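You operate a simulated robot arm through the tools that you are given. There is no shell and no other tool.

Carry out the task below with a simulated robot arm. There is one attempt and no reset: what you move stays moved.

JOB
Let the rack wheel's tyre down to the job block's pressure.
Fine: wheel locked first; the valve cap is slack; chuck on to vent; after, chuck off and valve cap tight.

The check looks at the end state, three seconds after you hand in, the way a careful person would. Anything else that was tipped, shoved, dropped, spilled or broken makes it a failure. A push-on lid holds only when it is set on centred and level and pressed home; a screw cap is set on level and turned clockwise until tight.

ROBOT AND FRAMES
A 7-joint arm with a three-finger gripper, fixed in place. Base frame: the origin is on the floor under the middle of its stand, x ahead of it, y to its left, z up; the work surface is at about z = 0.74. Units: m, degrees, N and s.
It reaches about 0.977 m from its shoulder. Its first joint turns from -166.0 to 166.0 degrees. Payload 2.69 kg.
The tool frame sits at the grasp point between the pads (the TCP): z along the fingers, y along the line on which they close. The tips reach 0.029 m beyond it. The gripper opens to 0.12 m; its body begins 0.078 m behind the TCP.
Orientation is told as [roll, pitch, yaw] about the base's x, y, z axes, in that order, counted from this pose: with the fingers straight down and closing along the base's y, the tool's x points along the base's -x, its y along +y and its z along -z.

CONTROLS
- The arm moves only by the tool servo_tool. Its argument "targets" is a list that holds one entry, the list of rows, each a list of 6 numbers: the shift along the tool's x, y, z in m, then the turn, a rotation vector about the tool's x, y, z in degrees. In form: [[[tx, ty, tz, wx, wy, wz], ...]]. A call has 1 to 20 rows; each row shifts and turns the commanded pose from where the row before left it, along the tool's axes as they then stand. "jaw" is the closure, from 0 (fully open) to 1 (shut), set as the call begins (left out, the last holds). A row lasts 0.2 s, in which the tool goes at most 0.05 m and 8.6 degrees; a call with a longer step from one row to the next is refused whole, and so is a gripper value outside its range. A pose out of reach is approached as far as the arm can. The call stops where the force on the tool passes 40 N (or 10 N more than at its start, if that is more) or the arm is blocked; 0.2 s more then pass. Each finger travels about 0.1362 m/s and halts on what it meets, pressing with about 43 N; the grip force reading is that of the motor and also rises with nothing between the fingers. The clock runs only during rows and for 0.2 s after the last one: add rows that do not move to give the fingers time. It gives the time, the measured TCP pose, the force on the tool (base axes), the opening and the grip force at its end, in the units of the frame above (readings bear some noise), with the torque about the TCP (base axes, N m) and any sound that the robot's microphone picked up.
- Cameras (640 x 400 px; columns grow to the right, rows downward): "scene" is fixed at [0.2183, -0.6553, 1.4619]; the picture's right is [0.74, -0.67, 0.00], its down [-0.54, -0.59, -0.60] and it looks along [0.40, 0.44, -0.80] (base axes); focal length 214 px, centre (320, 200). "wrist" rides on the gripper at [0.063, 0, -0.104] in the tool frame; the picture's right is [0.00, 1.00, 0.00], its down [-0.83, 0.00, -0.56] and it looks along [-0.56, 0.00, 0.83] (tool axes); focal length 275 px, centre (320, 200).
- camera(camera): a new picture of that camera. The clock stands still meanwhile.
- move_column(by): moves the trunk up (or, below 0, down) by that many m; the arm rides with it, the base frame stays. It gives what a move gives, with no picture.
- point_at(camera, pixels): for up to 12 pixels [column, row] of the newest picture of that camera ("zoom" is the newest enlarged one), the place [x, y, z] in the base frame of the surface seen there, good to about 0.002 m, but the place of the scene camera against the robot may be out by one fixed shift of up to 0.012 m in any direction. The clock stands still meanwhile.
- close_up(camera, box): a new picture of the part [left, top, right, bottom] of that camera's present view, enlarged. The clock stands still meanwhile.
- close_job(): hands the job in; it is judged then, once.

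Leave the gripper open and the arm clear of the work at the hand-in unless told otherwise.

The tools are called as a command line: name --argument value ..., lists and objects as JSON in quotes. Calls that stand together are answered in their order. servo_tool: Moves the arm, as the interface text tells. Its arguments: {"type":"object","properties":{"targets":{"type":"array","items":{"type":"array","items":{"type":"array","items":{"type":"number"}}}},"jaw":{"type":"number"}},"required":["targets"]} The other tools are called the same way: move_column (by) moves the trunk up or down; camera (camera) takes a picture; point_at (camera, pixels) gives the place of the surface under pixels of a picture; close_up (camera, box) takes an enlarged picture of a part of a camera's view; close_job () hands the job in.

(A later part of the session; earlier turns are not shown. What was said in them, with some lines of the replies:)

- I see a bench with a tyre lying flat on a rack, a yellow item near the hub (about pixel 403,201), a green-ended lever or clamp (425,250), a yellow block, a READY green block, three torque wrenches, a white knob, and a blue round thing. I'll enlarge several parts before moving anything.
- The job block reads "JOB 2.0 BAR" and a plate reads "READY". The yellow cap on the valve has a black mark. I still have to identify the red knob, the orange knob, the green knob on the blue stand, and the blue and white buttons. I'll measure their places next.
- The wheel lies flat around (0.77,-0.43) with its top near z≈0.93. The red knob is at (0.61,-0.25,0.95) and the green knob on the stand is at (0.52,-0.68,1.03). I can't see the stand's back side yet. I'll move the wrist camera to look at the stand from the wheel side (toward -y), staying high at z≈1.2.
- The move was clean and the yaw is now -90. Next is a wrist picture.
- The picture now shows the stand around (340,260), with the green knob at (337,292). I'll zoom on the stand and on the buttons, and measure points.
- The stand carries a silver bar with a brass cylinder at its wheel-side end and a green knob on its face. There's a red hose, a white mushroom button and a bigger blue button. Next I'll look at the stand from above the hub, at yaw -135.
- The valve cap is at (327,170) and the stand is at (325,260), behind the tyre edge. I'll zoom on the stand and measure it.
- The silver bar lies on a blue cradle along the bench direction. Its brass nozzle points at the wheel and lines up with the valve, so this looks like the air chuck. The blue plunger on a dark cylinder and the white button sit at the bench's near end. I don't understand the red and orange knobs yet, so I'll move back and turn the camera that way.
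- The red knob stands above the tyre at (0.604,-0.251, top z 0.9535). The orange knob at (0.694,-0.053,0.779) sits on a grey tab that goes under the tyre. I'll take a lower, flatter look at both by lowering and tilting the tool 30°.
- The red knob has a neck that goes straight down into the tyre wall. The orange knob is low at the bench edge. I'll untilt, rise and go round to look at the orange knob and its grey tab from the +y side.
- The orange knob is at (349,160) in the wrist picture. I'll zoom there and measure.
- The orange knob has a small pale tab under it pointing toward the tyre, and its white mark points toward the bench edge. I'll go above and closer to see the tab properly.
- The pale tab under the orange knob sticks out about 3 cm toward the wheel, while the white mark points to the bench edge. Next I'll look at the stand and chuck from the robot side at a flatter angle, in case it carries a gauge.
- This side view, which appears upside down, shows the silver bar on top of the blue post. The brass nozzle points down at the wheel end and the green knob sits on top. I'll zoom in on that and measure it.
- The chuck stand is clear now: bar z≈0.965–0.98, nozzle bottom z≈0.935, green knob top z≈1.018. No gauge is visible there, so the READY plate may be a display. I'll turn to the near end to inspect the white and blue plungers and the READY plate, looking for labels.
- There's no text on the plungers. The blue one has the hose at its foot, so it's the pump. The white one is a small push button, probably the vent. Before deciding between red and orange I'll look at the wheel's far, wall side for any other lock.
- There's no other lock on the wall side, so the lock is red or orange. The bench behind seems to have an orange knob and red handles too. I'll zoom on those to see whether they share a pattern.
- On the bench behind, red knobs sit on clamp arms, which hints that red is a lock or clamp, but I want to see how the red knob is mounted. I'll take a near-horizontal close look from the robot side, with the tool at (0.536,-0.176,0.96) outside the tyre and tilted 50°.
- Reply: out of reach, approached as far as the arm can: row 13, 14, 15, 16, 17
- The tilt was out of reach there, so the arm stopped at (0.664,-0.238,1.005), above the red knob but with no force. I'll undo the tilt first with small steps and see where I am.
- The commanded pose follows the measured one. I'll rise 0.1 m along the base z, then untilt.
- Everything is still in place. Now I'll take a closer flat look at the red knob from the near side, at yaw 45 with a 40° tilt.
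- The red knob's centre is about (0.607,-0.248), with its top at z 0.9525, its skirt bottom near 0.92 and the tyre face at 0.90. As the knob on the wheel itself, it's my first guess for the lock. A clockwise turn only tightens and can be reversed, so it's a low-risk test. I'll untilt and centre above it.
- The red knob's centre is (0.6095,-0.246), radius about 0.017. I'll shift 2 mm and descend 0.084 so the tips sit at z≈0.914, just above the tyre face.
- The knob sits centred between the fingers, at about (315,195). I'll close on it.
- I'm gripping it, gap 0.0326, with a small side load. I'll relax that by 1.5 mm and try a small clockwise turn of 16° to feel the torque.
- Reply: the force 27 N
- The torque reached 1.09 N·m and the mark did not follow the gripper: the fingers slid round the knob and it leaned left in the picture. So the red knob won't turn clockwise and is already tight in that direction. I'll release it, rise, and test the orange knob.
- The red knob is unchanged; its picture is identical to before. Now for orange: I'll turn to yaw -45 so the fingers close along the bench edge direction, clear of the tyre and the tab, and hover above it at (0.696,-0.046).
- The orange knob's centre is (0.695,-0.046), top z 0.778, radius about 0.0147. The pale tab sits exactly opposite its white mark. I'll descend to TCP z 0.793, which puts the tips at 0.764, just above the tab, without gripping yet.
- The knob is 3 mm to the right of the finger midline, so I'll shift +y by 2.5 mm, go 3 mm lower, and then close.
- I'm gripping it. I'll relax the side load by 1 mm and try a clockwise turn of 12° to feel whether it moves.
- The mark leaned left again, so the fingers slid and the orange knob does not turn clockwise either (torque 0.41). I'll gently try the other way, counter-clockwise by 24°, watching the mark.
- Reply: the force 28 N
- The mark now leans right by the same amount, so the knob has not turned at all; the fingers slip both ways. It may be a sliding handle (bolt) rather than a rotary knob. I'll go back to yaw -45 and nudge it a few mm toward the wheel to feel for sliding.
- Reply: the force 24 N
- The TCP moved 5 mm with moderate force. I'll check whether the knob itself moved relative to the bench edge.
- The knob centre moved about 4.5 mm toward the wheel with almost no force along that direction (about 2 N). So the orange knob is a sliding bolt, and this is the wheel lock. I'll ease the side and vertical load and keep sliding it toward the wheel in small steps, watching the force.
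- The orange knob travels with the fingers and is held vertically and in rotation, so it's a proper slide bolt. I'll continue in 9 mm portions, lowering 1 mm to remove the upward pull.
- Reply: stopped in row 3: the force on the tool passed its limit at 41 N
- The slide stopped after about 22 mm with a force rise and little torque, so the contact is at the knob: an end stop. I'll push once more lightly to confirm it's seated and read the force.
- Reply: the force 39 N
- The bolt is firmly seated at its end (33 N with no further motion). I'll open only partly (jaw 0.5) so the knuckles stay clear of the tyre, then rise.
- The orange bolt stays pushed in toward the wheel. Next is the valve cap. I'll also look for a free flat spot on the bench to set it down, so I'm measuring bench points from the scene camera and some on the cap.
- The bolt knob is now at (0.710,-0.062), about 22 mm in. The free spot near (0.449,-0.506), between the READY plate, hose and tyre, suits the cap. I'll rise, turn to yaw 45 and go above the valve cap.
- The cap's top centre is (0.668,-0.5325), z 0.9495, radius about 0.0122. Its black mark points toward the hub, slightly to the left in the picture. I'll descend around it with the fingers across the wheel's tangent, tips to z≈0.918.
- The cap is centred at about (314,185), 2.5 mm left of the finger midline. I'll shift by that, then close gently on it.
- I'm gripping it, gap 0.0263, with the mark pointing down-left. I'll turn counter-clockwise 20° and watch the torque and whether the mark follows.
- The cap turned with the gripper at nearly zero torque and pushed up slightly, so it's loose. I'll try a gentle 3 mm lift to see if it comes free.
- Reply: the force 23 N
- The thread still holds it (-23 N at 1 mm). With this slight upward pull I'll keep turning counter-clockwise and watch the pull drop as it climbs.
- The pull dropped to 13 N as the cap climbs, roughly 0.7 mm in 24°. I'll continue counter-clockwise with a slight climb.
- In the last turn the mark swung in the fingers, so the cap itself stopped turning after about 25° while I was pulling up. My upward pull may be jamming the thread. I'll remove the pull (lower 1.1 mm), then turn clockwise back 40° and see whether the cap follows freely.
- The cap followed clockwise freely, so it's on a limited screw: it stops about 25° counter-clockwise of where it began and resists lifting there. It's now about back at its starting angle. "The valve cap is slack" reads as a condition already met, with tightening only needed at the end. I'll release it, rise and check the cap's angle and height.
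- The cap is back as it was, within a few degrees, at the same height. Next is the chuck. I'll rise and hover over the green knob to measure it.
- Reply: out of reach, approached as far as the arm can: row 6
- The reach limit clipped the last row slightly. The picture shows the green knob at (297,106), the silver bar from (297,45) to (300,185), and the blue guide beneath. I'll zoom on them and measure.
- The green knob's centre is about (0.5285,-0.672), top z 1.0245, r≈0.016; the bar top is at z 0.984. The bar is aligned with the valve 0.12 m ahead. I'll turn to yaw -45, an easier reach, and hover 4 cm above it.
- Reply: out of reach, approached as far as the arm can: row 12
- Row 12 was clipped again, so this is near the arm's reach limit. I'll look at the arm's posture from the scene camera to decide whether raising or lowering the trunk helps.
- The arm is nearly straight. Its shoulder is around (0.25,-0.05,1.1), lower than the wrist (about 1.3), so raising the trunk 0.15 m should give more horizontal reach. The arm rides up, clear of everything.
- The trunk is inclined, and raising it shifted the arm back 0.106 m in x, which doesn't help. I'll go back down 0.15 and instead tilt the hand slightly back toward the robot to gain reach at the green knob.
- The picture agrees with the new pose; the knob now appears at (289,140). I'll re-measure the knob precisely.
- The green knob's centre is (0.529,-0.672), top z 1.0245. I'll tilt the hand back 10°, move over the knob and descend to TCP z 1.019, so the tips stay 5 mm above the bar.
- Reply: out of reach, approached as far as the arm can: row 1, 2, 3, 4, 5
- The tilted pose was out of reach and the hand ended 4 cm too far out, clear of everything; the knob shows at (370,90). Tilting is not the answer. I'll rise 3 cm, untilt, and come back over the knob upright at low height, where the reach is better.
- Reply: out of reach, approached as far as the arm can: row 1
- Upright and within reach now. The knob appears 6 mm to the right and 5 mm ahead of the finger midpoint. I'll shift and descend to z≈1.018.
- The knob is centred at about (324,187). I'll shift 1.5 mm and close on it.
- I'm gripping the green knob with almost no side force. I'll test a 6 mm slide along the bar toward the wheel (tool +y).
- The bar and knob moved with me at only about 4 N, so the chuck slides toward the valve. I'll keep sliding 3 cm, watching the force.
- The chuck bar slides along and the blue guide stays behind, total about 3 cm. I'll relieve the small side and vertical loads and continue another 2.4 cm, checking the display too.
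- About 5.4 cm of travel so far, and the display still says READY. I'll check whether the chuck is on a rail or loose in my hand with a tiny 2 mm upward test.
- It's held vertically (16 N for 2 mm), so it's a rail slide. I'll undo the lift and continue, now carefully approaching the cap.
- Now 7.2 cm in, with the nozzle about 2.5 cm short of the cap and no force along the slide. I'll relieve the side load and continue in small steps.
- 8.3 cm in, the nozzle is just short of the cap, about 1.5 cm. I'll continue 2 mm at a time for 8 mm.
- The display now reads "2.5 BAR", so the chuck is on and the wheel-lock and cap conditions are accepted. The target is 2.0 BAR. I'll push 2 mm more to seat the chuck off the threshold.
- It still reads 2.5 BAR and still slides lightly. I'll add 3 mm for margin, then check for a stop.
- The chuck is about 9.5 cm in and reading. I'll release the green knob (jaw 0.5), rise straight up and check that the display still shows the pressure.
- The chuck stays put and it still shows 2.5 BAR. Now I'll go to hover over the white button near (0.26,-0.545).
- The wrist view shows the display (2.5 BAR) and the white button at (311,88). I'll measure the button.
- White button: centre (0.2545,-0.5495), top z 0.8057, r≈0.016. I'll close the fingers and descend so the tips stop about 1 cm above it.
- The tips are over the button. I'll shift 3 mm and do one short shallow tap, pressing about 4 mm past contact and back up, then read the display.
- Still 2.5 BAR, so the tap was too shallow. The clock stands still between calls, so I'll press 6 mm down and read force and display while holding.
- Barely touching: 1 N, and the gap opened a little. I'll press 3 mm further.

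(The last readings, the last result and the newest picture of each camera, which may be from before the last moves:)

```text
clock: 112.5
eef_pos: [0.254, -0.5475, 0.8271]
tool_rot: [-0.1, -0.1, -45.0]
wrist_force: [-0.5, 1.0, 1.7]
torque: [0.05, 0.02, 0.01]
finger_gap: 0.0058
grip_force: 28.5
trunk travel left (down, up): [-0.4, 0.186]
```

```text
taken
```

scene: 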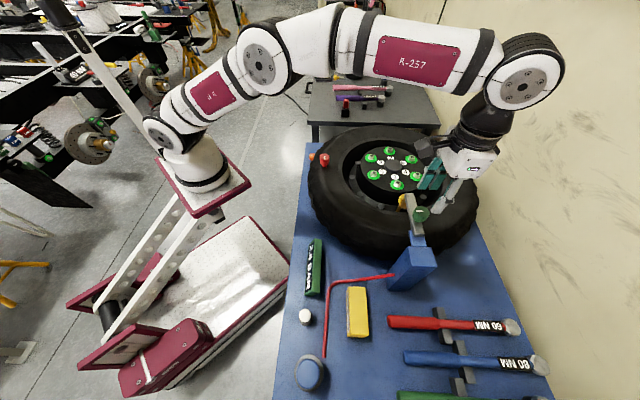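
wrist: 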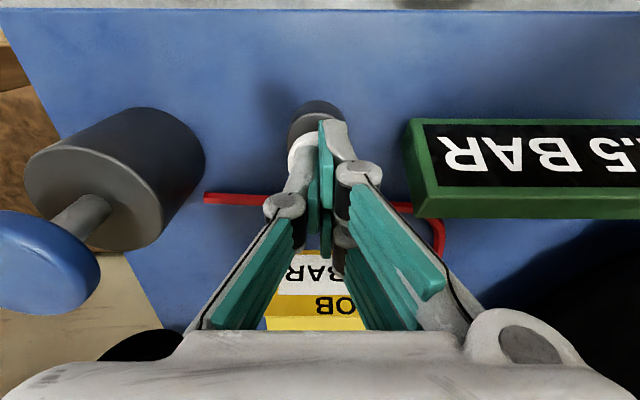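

The tips are now below the original button top with only about 2 N, so the button is going down. I'll press 4 mm more.

servo_tool --targets '[[[0, 0, 0.004, 0, 0, 0]]]'

camera --camera "wrist"

close_up --camera "wrist" --box '[270, 80, 370, 180]'

```text
clock: 112.9
eef_pos: [0.2539, -0.548, 0.8239]
tool_rot: [0.0, 0.0, -45.1]
wrist_force: [0.1, 0.5, 2.2]
torque: [0.06, 0.01, 0.01]
finger_gap: 0.006
grip_force: 28.7
trunk travel left (down, up): [-0.4, 0.186]
```

```text
taken
```

wrist: 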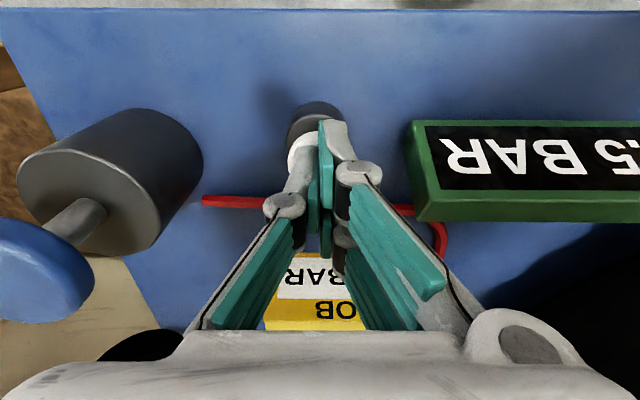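

```text
4.00 times, centred on (320, 130) of wrist
```

zoom: 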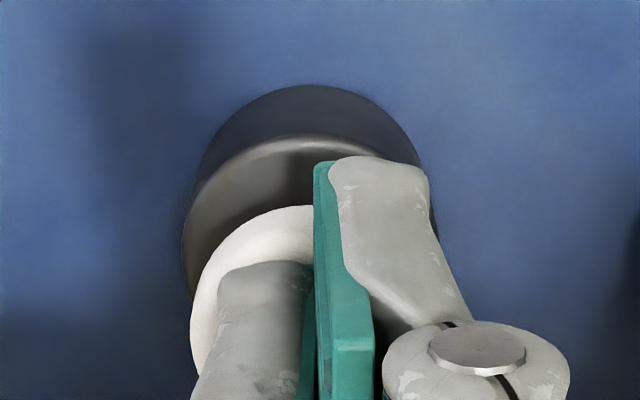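

The button is following down with a soft spring (2.2 N), and the display is still "…5 BAR". I'll press 4 mm more.

servo_tool --targets '[[[0, 0, 0.004, 0, 0, 0]]]'

close_up --camera "wrist" --box '[390, 100, 640, 240]'

close_up --camera "scene" --box '[285, 230, 345, 310]'

```text
clock: 113.3
eef_pos: [0.253, -0.5482, 0.8208]
tool_rot: [0.0, -0.2, -45.0]
wrist_force: [-1.0, 0.3, 3.2]
torque: [-0.01, 0.01, 0.0]
finger_gap: 0.0061
grip_force: 28.3
trunk travel left (down, up): [-0.4, 0.186]
heard: click
```

```text
2.56 times, centred on (515, 170) of wrist
```

zoom: 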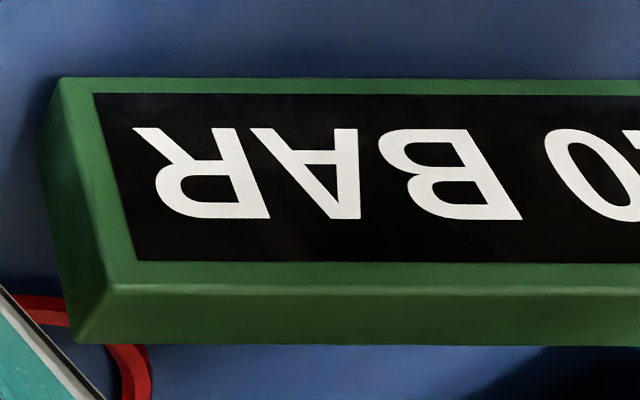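

```text
5.00 times, centred on (315, 270) of scene
```

zoom: 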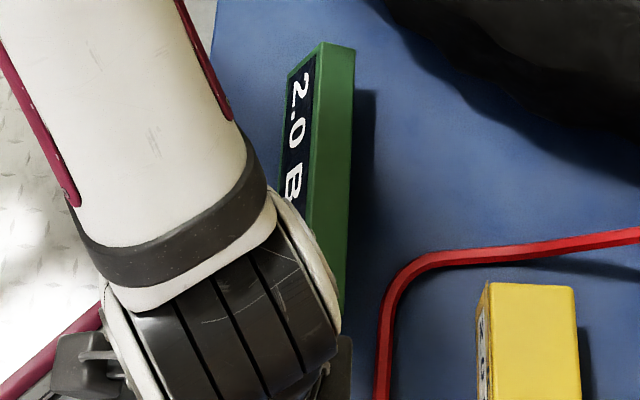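

A click was heard and the display now reads "2.0 BAR", exactly the job value. I'll lift straight off the button.

servo_tool --targets '[[[0, 0, -0.03, 0, 0, 0], [0, 0, -0.04, 0, 0, 0], [0, 0, -0.045, 0, 0, 0], [0, 0, -0.045, 0, 0, 0], [0, 0, -0.045, 0, 0, 0]]]'

camera --camera "wrist"

```text
clock: 114.5
eef_pos: [0.2507, -0.5487, 1.0252]
tool_rot: [0.0, 0.0, -44.8]
wrist_force: [0.1, -0.5, -0.5]
torque: [0.0, -0.03, 0.0]
finger_gap: 0.0
grip_force: 28.6
trunk travel left (down, up): [-0.4, 0.186]
```

```text
taken
```

wrist: 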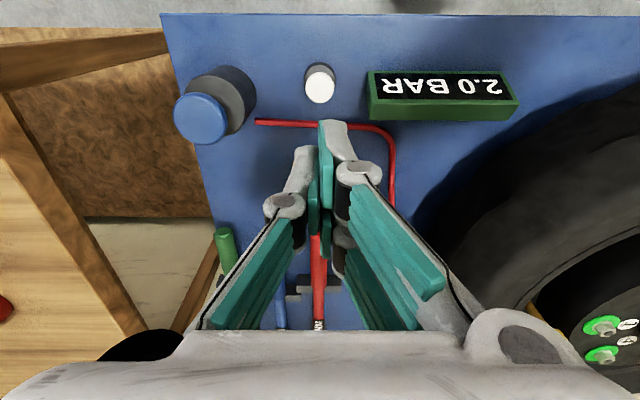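

The display reads 2.0 BAR and the button is back up. Next I'll take the chuck off, returning above the green knob near (0.596,-0.605) with fingers half open.

servo_tool --targets '[[[0, 0, -0.035, 0, 0, 0], [0, 0, -0.035, 0, 0, 0], [-0.0355, 0.0255, 0, 0, 0, 0], [-0.0355, 0.0255, 0, 0, 0, 0], [-0.0355, 0.0255, 0, 0, 0, 0], [-0.0355, 0.0255, 0, 0, 0, 0], [-0.0355, 0.0255, 0, 0, 0, 0], [-0.0355, 0.0255, 0, 0, 0, 0], [-0.0355, 0.0255, 0, 0, 0, 0], [-0.0355, 0.0255, 0, 0, 0, 0]]]' --jaw 0.4

camera --camera "wrist"

close_up --camera "scene" --box '[285, 170, 485, 310]'

```text
clock: 116.7
eef_pos: [0.5964, -0.6007, 1.095]
tool_rot: [-0.1, -0.1, -45.0]
wrist_force: [-0.9, 1.2, 0.5]
torque: [0.02, -0.06, 0.0]
finger_gap: 0.072
grip_force: 0.0
trunk travel left (down, up): [-0.4, 0.186]
```

```text
taken
```

wrist: 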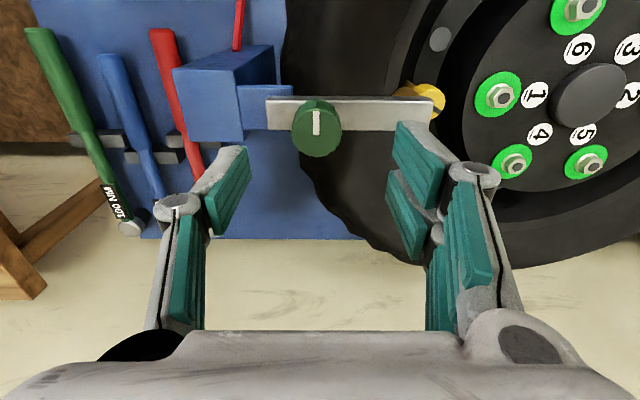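

```text
2.86 times, centred on (385, 240) of scene
```

zoom: 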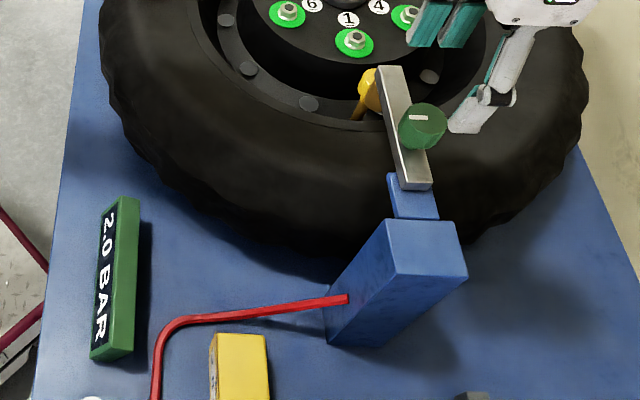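

2.0 BAR holds. I'll measure the green knob at about (316,132).

point_at --camera "wrist" --pixels '[[316, 134], [294, 132], [338, 132], [316, 116], [316, 153]]'

close_up --camera "wrist" --box '[270, 85, 370, 185]'

```text
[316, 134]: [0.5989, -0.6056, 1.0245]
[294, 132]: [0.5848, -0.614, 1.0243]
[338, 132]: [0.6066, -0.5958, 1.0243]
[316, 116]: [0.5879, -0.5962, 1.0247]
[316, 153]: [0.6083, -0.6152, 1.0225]
```

```text
4.00 times, centred on (320, 135) of wrist
```

zoom: 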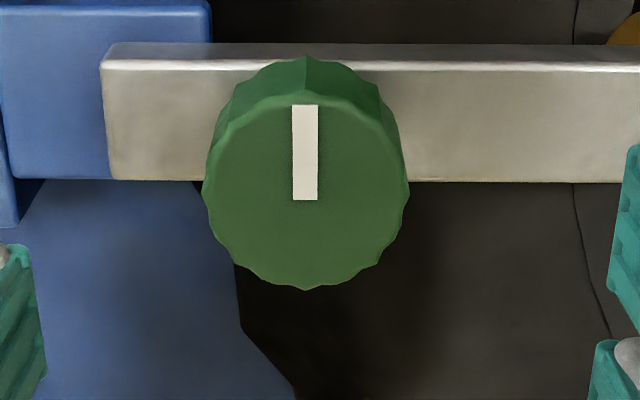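

Knob centre (0.598,-0.6055). I'll shift and descend to z 1.018.

servo_tool --targets '[[[-0.0045, -0.0023, 0.025, 0, 0, 0], [0, 0, 0.026, 0, 0, 0], [0, 0, 0.026, 0, 0, 0], [0, 0, 0, 0, 0, 0]]]'

camera --camera "wrist"

```text
clock: 117.7
eef_pos: [0.6012, -0.6071, 1.0166]
tool_rot: [0.0, -0.1, -44.9]
wrist_force: [-0.6, 0.4, 0.3]
torque: [-0.02, 0.03, 0.03]
finger_gap: 0.0719
grip_force: 0.0
trunk travel left (down, up): [-0.4, 0.186]
```

```text
taken
```

wrist: 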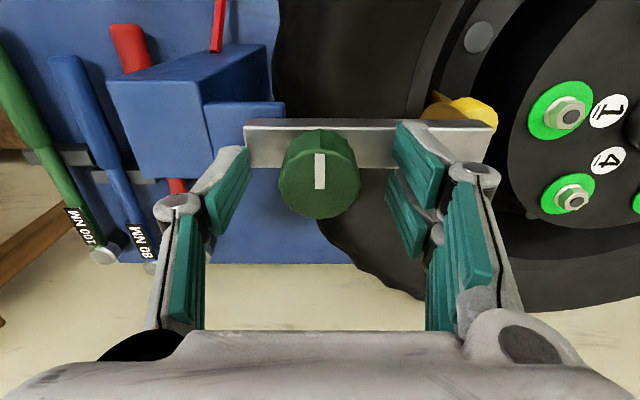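

The knob is about 3 mm behind the finger line. I'll shift +x 3 mm and close on it.

servo_tool --targets '[[[0.0033, -0.0005, 0, 0, 0, 0], [0, 0, 0, 0, 0, 0]]]'

servo_tool --targets '[[[0, 0, 0, 0, 0, 0], [0, 0, 0, 0, 0, 0], [0, 0, 0, 0, 0, 0]]]' --jaw 0.9

```text
clock: 118.3
eef_pos: [0.5973, -0.606, 1.0172]
tool_rot: [0.0, -0.1, -45.0]
wrist_force: [0.7, -0.4, 0.4]
torque: [-0.02, 0.0, -0.02]
finger_gap: 0.072
grip_force: 0.1
trunk travel left (down, up): [-0.4, 0.186]
```

```text
clock: 119.1
eef_pos: [0.5983, -0.6052, 1.0175]
tool_rot: [0.0, -0.1, -45.0]
wrist_force: [-0.6, -1.4, 2.4]
torque: [0.08, 0.01, -0.11]
finger_gap: 0.032
grip_force: 45.5
trunk travel left (down, up): [-0.4, 0.186]
```

I'm gripping it with little force. I'll slide back along the rail 4 cm.

servo_tool --targets '[[[0, -0.004, 0, 0, 0, 0], [0, -0.004, 0, 0, 0, 0], [0, -0.004, 0, 0, 0, 0], [0, -0.004, 0, 0, 0, 0], [0, -0.004, 0, 0, 0, 0], [0, -0.004, 0, 0, 0, 0], [0, -0.004, 0, 0, 0, 0], [0, -0.004, 0, 0, 0, 0], [0, -0.004, 0, 0, 0, 0], [0, -0.004, 0, 0, 0, 0], [0, 0, 0, 0, 0, 0]]]'

camera --camera "wrist"

close_up --camera "scene" --box '[285, 230, 345, 310]'

```text
clock: 121.5
eef_pos: [0.5688, -0.6342, 1.0178]
tool_rot: [-0.1, 0.0, -45.0]
wrist_force: [-3.7, 5.3, 5.4]
torque: [0.33, 0.39, 0.01]
finger_gap: 0.032
grip_force: 45.0
trunk travel left (down, up): [-0.4, 0.186]
```

```text
taken
```

wrist: 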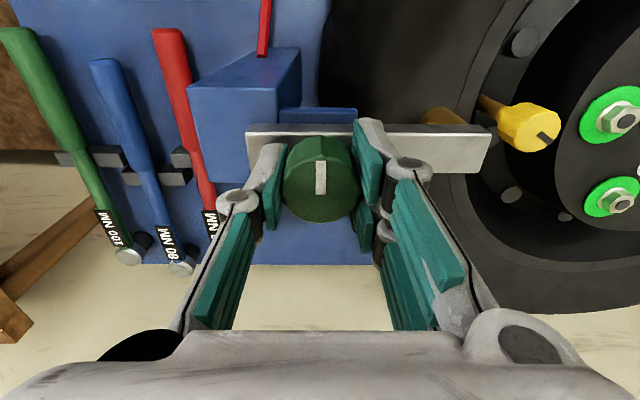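

```text
5.00 times, centred on (315, 270) of scene
```

zoom: 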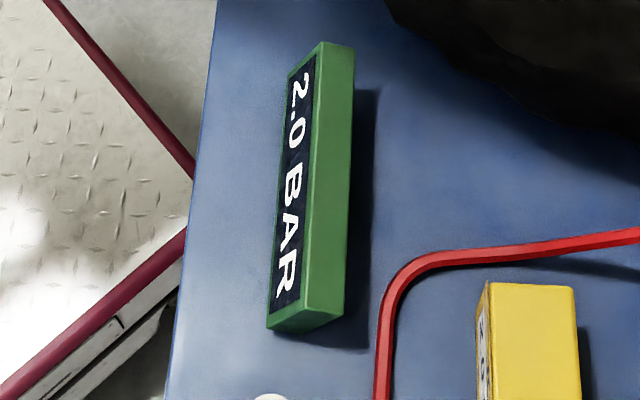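

4 cm back, and the display still shows 2.0 BAR. I'll continue back another 4.8 cm.

servo_tool --targets '[[[0.0004, -0.004, -0.0003, 0, 0, 0], [0, -0.004, 0, 0, 0, 0], [0, -0.004, 0, 0, 0, 0], [0, -0.004, 0, 0, 0, 0], [0, -0.004, 0, 0, 0, 0], [0, -0.004, 0, 0, 0, 0], [0, -0.004, 0, 0, 0, 0], [0, -0.004, 0, 0, 0, 0], [0, -0.004, 0, 0, 0, 0], [0, -0.004, 0, 0, 0, 0], [0, -0.004, 0, 0, 0, 0], [0, -0.004, 0, 0, 0, 0], [0, 0, 0, 0, 0, 0]]]'

camera --camera "wrist"

close_up --camera "scene" --box '[285, 230, 345, 310]'

```text
clock: 124.3
eef_pos: [0.5356, -0.6687, 1.0178]
tool_rot: [0.0, -0.1, -44.9]
wrist_force: [-2.8, 4.8, -4.3]
torque: [0.19, 0.14, 0.18]
finger_gap: 0.032
grip_force: 44.6
trunk travel left (down, up): [-0.4, 0.186]
```

```text
taken
```

wrist: 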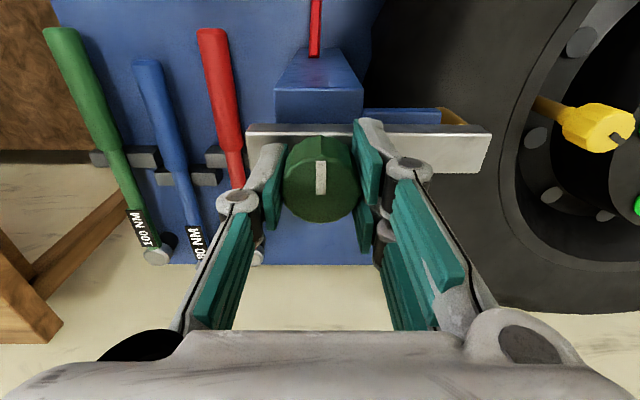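

```text
5.00 times, centred on (315, 270) of scene
```

zoom: 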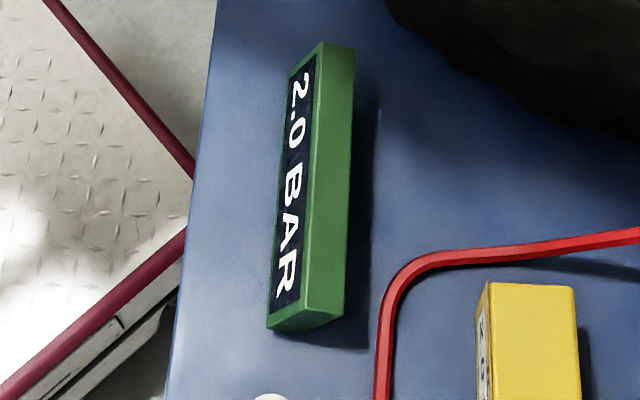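

About 7 mm remain to the original place. I'll continue slowly until the end.

servo_tool --targets '[[[0, -0.002, 0, 0, 0, 0], [0, -0.002, 0, 0, 0, 0], [0, -0.002, 0, 0, 0, 0], [0, -0.002, 0, 0, 0, 0], [0, 0, 0, 0, 0, 0]]]'

camera --camera "wrist"

close_up --camera "scene" --box '[285, 230, 345, 310]'

```text
clock: 125.5
eef_pos: [0.5298, -0.6732, 1.0186]
tool_rot: [0.1, 0.0, -44.8]
wrist_force: [0.6, 19.0, -10.9]
torque: [0.48, 0.06, -0.05]
finger_gap: 0.0322
grip_force: 45.6
trunk travel left (down, up): [-0.4, 0.186]
```

```text
taken
```

wrist: 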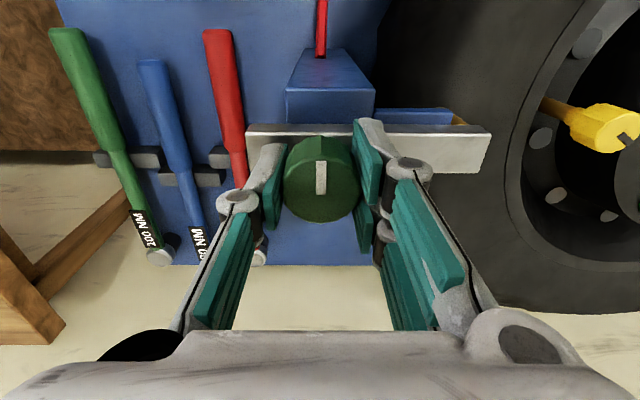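

```text
5.00 times, centred on (315, 270) of scene
```

zoom: 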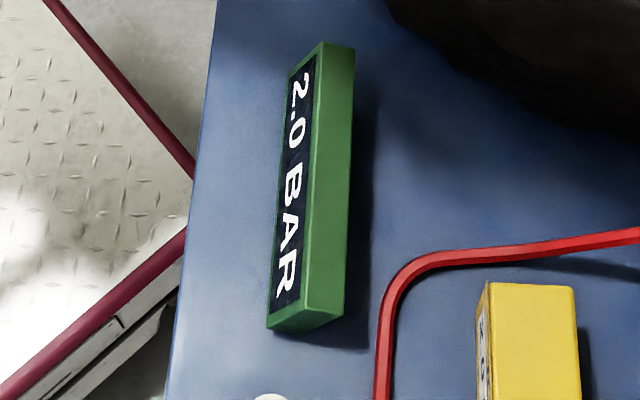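

The force along the rail rises (14 N) and the picture matches the original home position, so the chuck is fully off. I'll release and rise.

servo_tool --targets '[[[0, 0.0006, 0.0006, 0, 0, 0], [0, 0, 0, 0, 0, 0], [0, 0, -0.01, 0, 0, 0], [0, 0, -0.03, 0, 0, 0], [0.02, 0.02, -0.03, 0, 0, 0]]]' --jaw 0.5

camera --camera "wrist"

close_up --camera "scene" --box '[370, 210, 470, 300]'

```text
clock: 126.7
eef_pos: [0.5282, -0.6444, 1.0867]
tool_rot: [-0.1, 0.0, -45.0]
wrist_force: [1.0, 0.3, -0.9]
torque: [0.04, 0.0, 0.0]
finger_gap: 0.0601
grip_force: 0.2
trunk travel left (down, up): [-0.4, 0.186]
```

```text
taken
```

wrist: 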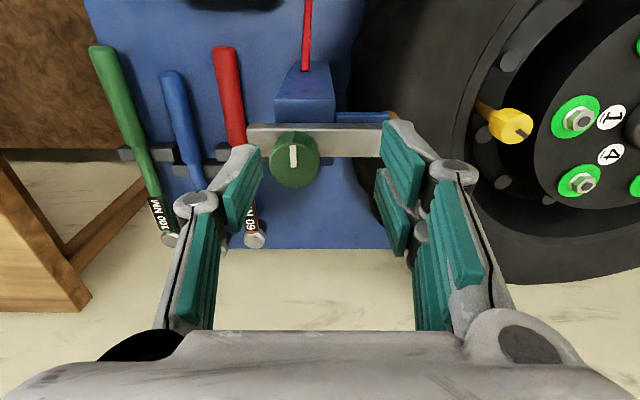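

```text
4.44 times, centred on (420, 255) of scene
```

zoom: 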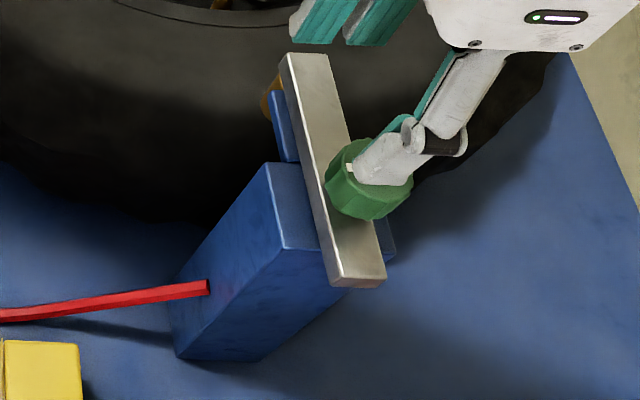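

The chuck is exactly back where it started. Now the cap: I'll move over it and turn to about yaw 82 first, so I have a long clockwise stroke available.

servo_tool --targets '[[[-0.004, 0.0356, 0.004, 0, 0, 0], [-0.004, 0.0356, 0.004, 0, 0, 0], [-0.004, 0.0356, 0.004, 0, 0, 0], [-0.004, 0.0356, 0.004, 0, 0, 0], [-0.004, 0.0356, 0.004, 0, 0, 0], [0, 0, 0, 0, 0, -8.5], [0, 0, 0, 0, 0, -8.5], [0, 0, 0, 0, 0, -8.5], [0, 0, 0, 0, 0, -8.5], [0, 0, 0, 0, 0, -8.5], [0, 0, 0, 0, 0, -8.5], [0, 0, 0, 0, 0, -8.5], [0, 0, 0, 0, 0, -8.5], [0, 0, 0, 0, 0, -8.5], [0, 0, 0, 0, 0, -8.5], [0, 0, 0, 0, 0, -8.5], [0, 0, 0, 0, 0, -8.5], [0, 0, 0, 0, 0, -8.5], [0, 0, 0, 0, 0, -8.5], [0, 0, 0, 0, 0, -8.5]]]'

camera --camera "wrist"

```text
clock: 130.9
eef_pos: [0.6699, -0.5343, 1.0668]
tool_rot: [0.0, 0.1, 82.7]
wrist_force: [0.1, -0.6, 0.7]
torque: [0.02, 0.0, 0.01]
finger_gap: 0.06
grip_force: 0.0
trunk travel left (down, up): [-0.4, 0.186]
```

```text
taken
```

wrist: 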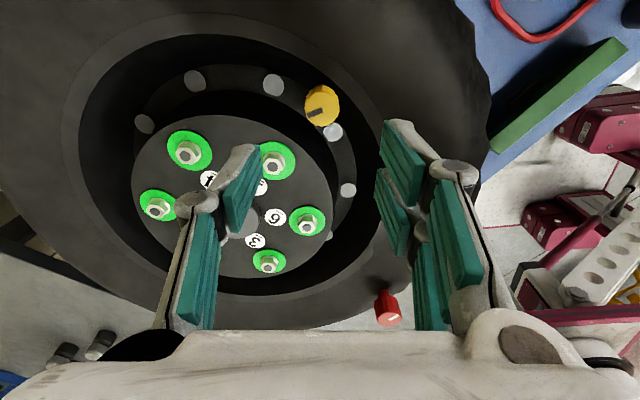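

The cap is at (322,105) in view. I'll measure it before descending.

point_at --camera "wrist" --pixels '[[322, 108], [308, 108], [337, 108], [322, 96], [322, 120]]'

close_up --camera "wrist" --box '[282, 65, 362, 145]'

```text
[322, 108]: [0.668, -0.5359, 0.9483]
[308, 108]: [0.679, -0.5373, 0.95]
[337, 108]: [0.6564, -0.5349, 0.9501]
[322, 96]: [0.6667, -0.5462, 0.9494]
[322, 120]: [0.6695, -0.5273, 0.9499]
```

```text
5.00 times, centred on (322, 105) of wrist
```

zoom: 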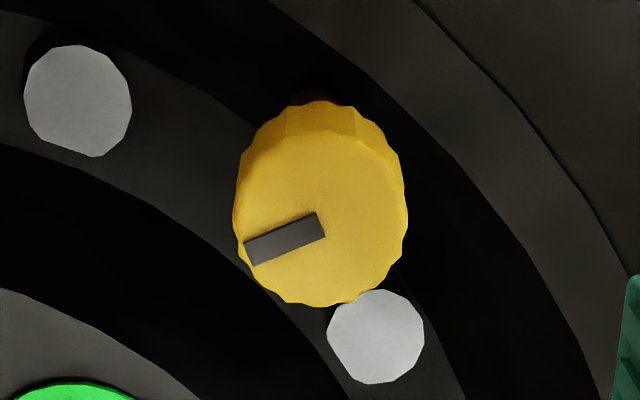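

The cap centre is about (0.668,-0.535), right under me. I'll descend to z≈0.946.

servo_tool --targets '[[[0, 0, 0.0302, 0, 0, 0], [0, 0, 0.0302, 0, 0, 0], [0, 0, 0.0302, 0, 0, 0], [0, 0, 0.0302, 0, 0, 0], [0, 0, 0, 0, 0, 0]]]'

camera --camera "wrist"

```text
clock: 132.1
eef_pos: [0.6683, -0.533, 0.9467]
tool_rot: [0.0, 0.1, 82.5]
wrist_force: [-0.2, -0.2, -0.2]
torque: [-0.01, -0.01, 0.0]
finger_gap: 0.0599
grip_force: 0.0
trunk travel left (down, up): [-0.4, 0.186]
```

```text
taken
```

wrist: 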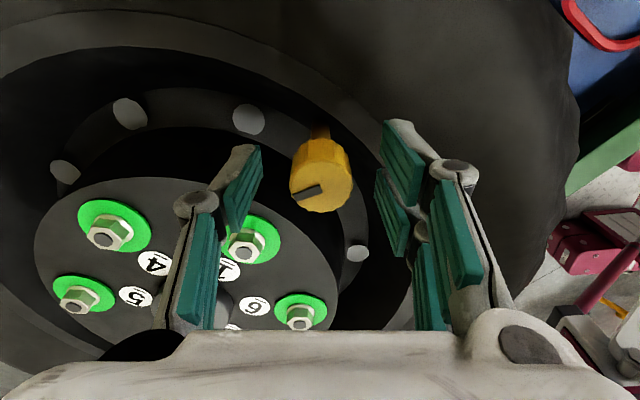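

The cap is centred at (322,186). I'll close on it and turn clockwise in steps, watching torque and the mark.

servo_tool --targets '[[[0, 0, 0, 0, 0, 0], [0, 0, 0, 0, 0, 0], [0, 0, 0, 0, 0, 0]]]' --jaw 0.9

servo_tool --targets '[[[0, 0, 0, 0, 0, 6], [0, 0, 0, 0, 0, 6], [0, 0, 0, 0, 0, 6], [0, 0, 0, 0, 0, 6], [0, 0, 0, 0, 0, 6], [0, 0, 0, 0, 0, 0]]]'

camera --camera "wrist"

close_up --camera "wrist" --box '[270, 130, 370, 220]'

```text
clock: 132.9
eef_pos: [0.6694, -0.5339, 0.947]
tool_rot: [0.0, 0.1, 82.6]
wrist_force: [-1.1, 1.1, -0.3]
torque: [-0.11, 0.07, -0.04]
finger_gap: 0.0263
grip_force: 44.9
trunk travel left (down, up): [-0.4, 0.186]
```

```text
clock: 134.3
eef_pos: [0.6697, -0.534, 0.9464]
tool_rot: [-0.1, 0.1, 52.5]
wrist_force: [-2.0, -1.3, 1.9]
torque: [0.3, -0.15, 0.04]
finger_gap: 0.0265
grip_force: 44.6
trunk travel left (down, up): [-0.4, 0.186]
```

```text
taken
```

wrist: 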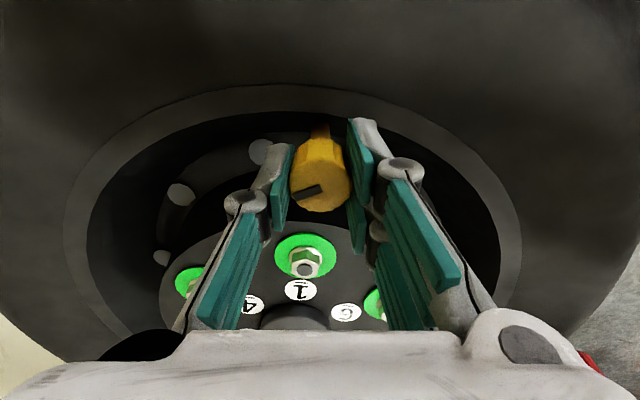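

```text
4.44 times, centred on (320, 175) of wrist
```

zoom: 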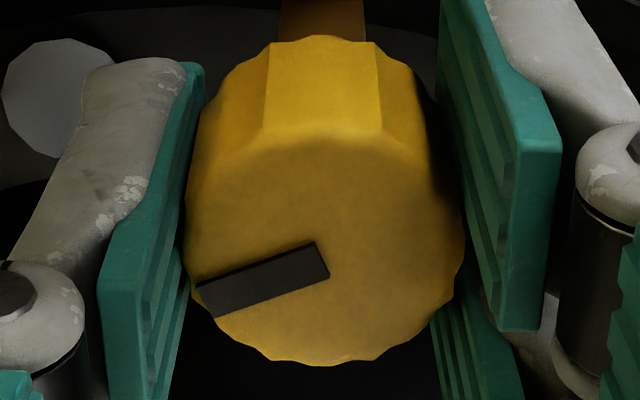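

The cap follows freely at 0.04 N·m. I'll continue clockwise another 48°.

servo_tool --targets '[[[0, 0, 0, 0, 0, 8], [0, 0, 0, 0, 0, 8], [0, 0, 0, 0, 0, 8], [0, 0, 0, 0, 0, 8], [0, 0, 0, 0, 0, 8], [0, 0, 0, 0, 0, 8], [0, 0, 0, 0, 0, 0]]]'

close_up --camera "wrist" --box '[270, 130, 370, 220]'

```text
clock: 135.9
eef_pos: [0.6696, -0.535, 0.9465]
tool_rot: [-0.2, 0.0, 4.4]
wrist_force: [3.1, -12.6, 6.2]
torque: [-0.34, 0.36, 0.04]
finger_gap: 0.0263
grip_force: 45.0
trunk travel left (down, up): [-0.4, 0.186]
```

```text
4.44 times, centred on (320, 175) of wrist
```

zoom: 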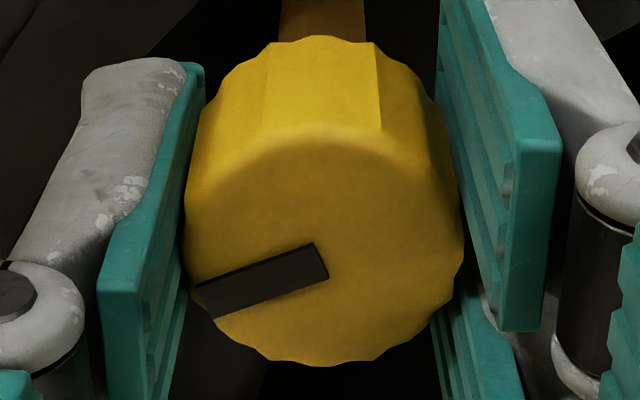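

Still free and following, total 78°. I'll relieve the side load slightly and continue another 48°.

servo_tool --targets '[[[0, -0.0008, 0, 0, 0, 8], [0, 0, 0, 0, 0, 8], [0, 0, 0, 0, 0, 8], [0, 0, 0, 0, 0, 8], [0, 0, 0, 0, 0, 8], [0, 0, 0, 0, 0, 8], [0, 0, 0, 0, 0, 0]]]'

close_up --camera "wrist" --box '[270, 130, 370, 220]'

```text
clock: 137.5
eef_pos: [0.669, -0.534, 0.9472]
tool_rot: [0.0, 0.0, -43.6]
wrist_force: [-4.3, -9.2, 6.1]
torque: [-0.19, 0.09, -0.03]
finger_gap: 0.0262
grip_force: 45.1
trunk travel left (down, up): [-0.4, 0.186]
```

```text
4.44 times, centred on (320, 175) of wrist
```

zoom: 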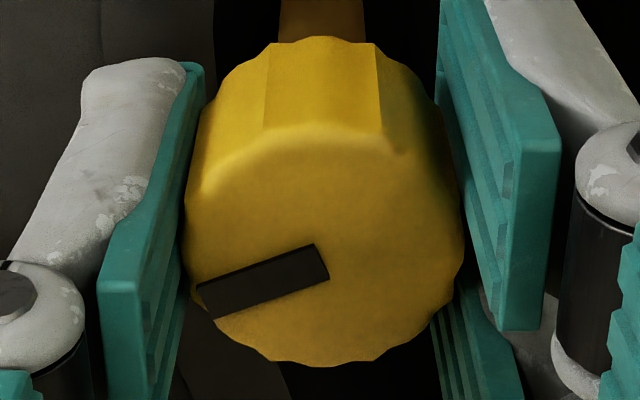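

126° clockwise and still free. Another 48°.

servo_tool --targets '[[[0, -0.0006, 0, 0, 0, 8], [0, 0, 0, 0, 0, 8], [0, 0, 0, 0, 0, 8], [0, 0, 0, 0, 0, 8], [0, 0, 0, 0, 0, 8], [0, 0, 0, 0, 0, 8], [0, 0, 0, 0, 0, 0]]]'

close_up --camera "wrist" --box '[270, 130, 370, 220]'

```text
clock: 139.1
eef_pos: [0.6693, -0.5334, 0.9465]
tool_rot: [-0.2, 0.0, -91.7]
wrist_force: [-13.6, -1.8, 0.4]
torque: [-0.12, 0.33, 0.47]
finger_gap: 0.0263
grip_force: 45.2
trunk travel left (down, up): [-0.4, 0.186]
```

```text
4.44 times, centred on (320, 175) of wrist
```

zoom: 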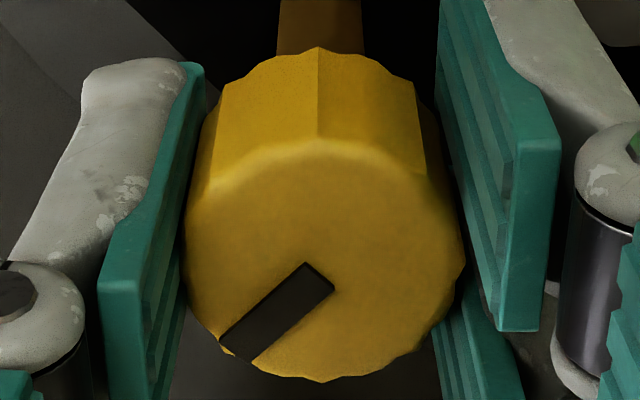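

The torque is up to 0.47 N·m and the mark slipped about 23° in the fingers, so the cap has reached its tight stop after about 150°. I'll turn a further 16° to confirm it's fully tight.

servo_tool --targets '[[[0, -0.0005, 0, 0, 0, 5], [0, 0, 0, 0, 0, 5], [0, 0, 0, 0, 0, 6], [0, 0, 0, 0, 0, 0]]]'

close_up --camera "wrist" --box '[270, 130, 370, 220]'

close_up --camera "scene" --box '[285, 230, 345, 310]'

```text
clock: 140.1
eef_pos: [0.6684, -0.5348, 0.9465]
tool_rot: [0.0, 0.0, -107.6]
wrist_force: [-16.2, -0.5, -4.4]
torque: [-0.22, 0.46, 0.39]
finger_gap: 0.0263
grip_force: 44.9
trunk travel left (down, up): [-0.4, 0.186]
```

```text
4.44 times, centred on (320, 175) of wrist
```

zoom: 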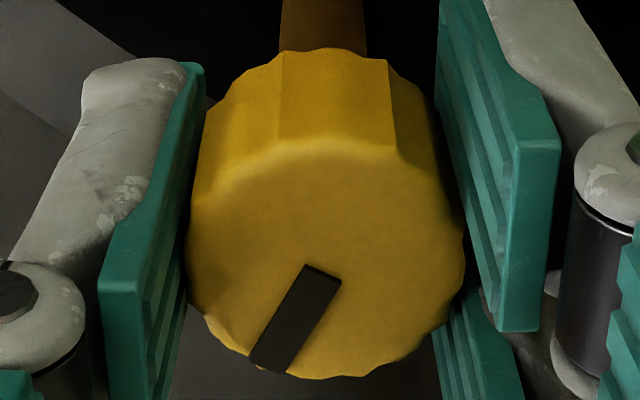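

```text
5.00 times, centred on (315, 270) of scene
```

zoom: 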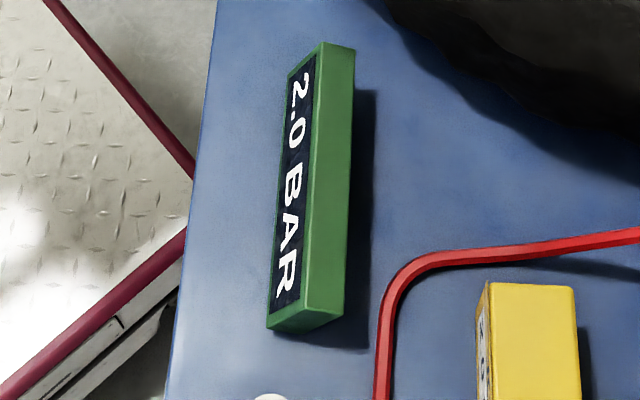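

It slipped again with no cap motion, so the cap is tight. I'll open the fingers, rise straight up and inspect.

servo_tool --targets '[[[0, 0.001, 0, 0, 0, 0], [0, 0, 0, 0, 0, 0], [0, 0, -0.02, 0, 0, 0], [0, 0, -0.04, 0, 0, 0], [0, 0, -0.045, 0, 0, 0]]]' --jaw 0.5

camera --camera "wrist"

close_up --camera "wrist" --box '[280, 65, 360, 145]'

camera --camera "scene"

```text
clock: 141.3
eef_pos: [0.6712, -0.5348, 1.0533]
tool_rot: [-0.1, 0.0, -107.5]
wrist_force: [-0.1, -0.3, -0.7]
torque: [0.01, 0.04, -0.02]
finger_gap: 0.0601
grip_force: 0.0
trunk travel left (down, up): [-0.4, 0.186]
```

```text
taken
```

wrist: 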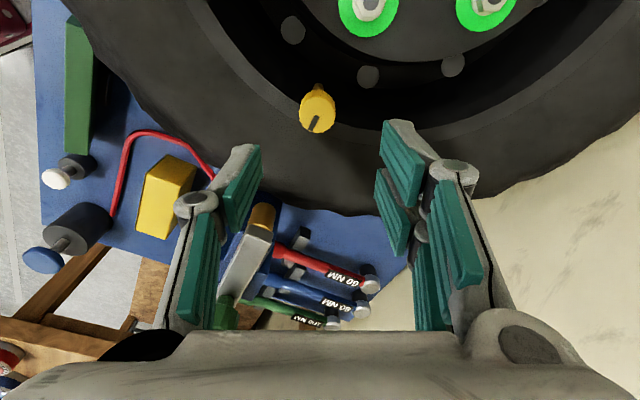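

```text
5.00 times, centred on (320, 105) of wrist
```

zoom: 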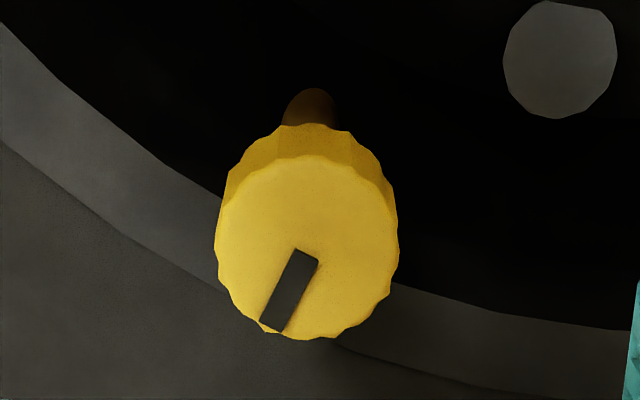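

```text
taken
```

scene: 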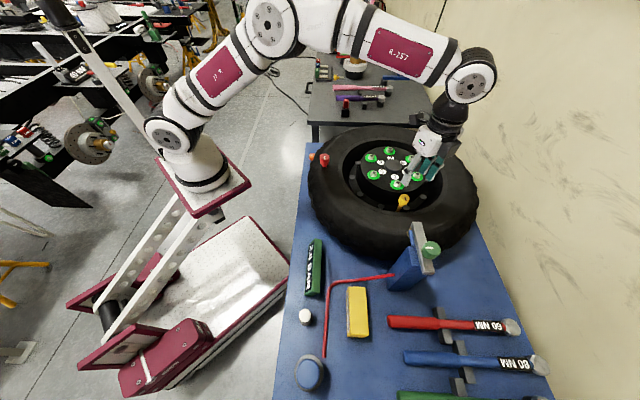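

The cap's mark stayed put after release, the cap sits level, and the display holds 2.0 BAR. I'll retract the arm up and back to a clear place with the gripper open, then do a final check.

servo_tool --targets '[[[0, 0, -0.045, 0, 0, 0], [0, 0, -0.045, 0, 0, 0], [0.0017, -0.042, -0.014, 0, 0, 0], [0.0017, -0.042, -0.014, 0, 0, 0], [0.0017, -0.042, -0.014, 0, 0, 0], [0.0017, -0.042, -0.014, 0, 0, 0], [0.0017, -0.042, -0.014, 0, 0, 0], [0.0017, -0.042, -0.014, 0, 0, 0], [0.0017, -0.042, -0.014, 0, 0, 0], [0.0017, -0.042, -0.014, 0, 0, 0], [0.0017, -0.042, -0.014, 0, 0, 0]]]' --jaw 0

camera --camera "scene"

close_up --camera "scene" --box '[290, 120, 490, 245]'

close_up --camera "scene" --box '[270, 220, 470, 400]'

close_up --camera "scene" --box '[375, 180, 425, 215]'

close_up --camera "scene" --box '[295, 140, 345, 175]'

```text
clock: 143.7
eef_pos: [0.313, -0.405, 1.2675]
tool_rot: [0.0, 0.0, -107.4]
wrist_force: [0.4, -0.8, -0.7]
torque: [0.05, 0.04, 0.01]
finger_gap: 0.12
grip_force: 0.0
trunk travel left (down, up): [-0.4, 0.186]
```

```text
taken
```

scene: 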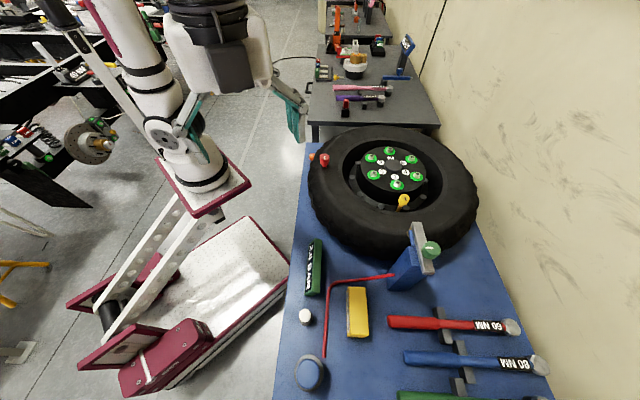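

```text
3.20 times, centred on (390, 182) of scene
```

zoom: 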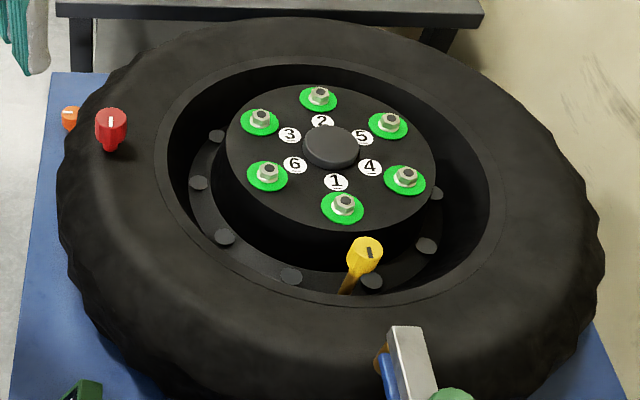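

```text
2.22 times, centred on (370, 310) of scene
```

zoom: 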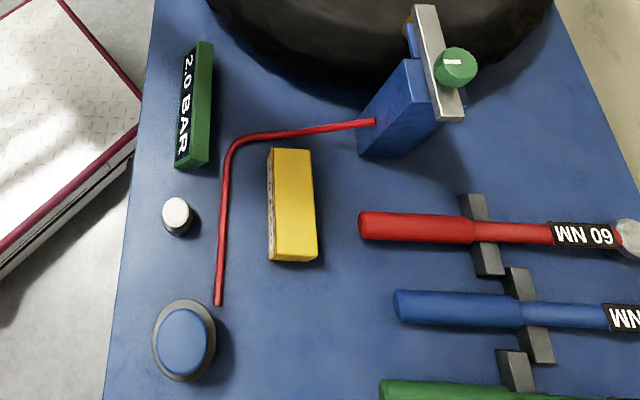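

```text
11.43 times, centred on (400, 198) of scene
```

zoom: 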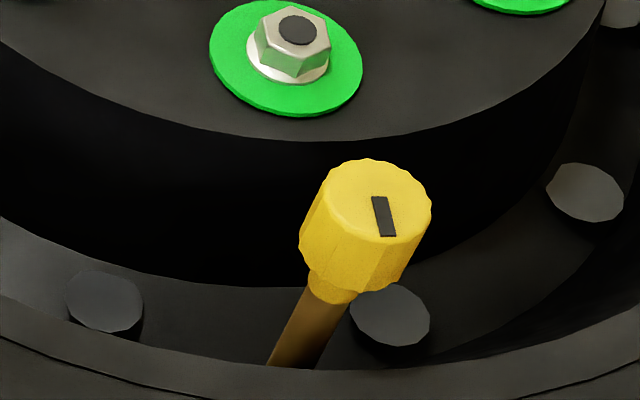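

```text
11.43 times, centred on (320, 158) of scene
```

zoom: 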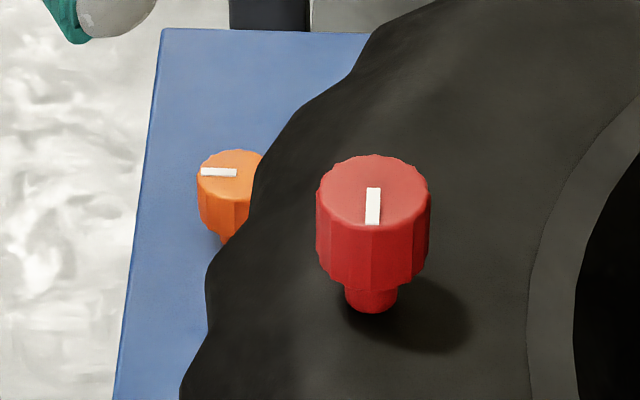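

Final check: the orange bolt is in toward the wheel, the display reads 2.0 BAR, the chuck is home with its nozzle away from the valve, and the cap is tight (its mark is turned about 150° from the start). The tools and blocks are where they were, the gripper is open and the arm is clear. I'm handing in the job.

close_job

```text
The job is handed in.
```

I let the rack wheel's tyre down from 2.5 to 2.0 BAR, the pressure on the job block, and handed the job in. I haven't seen the check's result.

- **Wheel lock:** I slid the orange bolt fully in toward the wheel before touching the chuck, and left it locked. Nothing is labelled. I took orange as the lock because its bolt points at the wheel and slides about 22 mm to a firm stop.
- **Venting:** With the cap still slack, I slid the chuck along its rail toward the valve until the display read 2.5 BAR. One press of the white button took it to 2.0 BAR.
- **After venting:** The chuck is back at its starting position. The valve cap is turned clockwise to its stop, where further turning only slipped in the fingers. The display still reads 2.0 BAR.
- **Red knob:** I gripped the red knob on the tyre early on, thinking it might be the lock. It would not turn clockwise, and it looked unchanged right afterwards. In the last picture it sat about half a millimetre lower, possibly because the tyre is now softer.

The final pictures show nothing else moved. The gripper is open and the arm is clear of the work.
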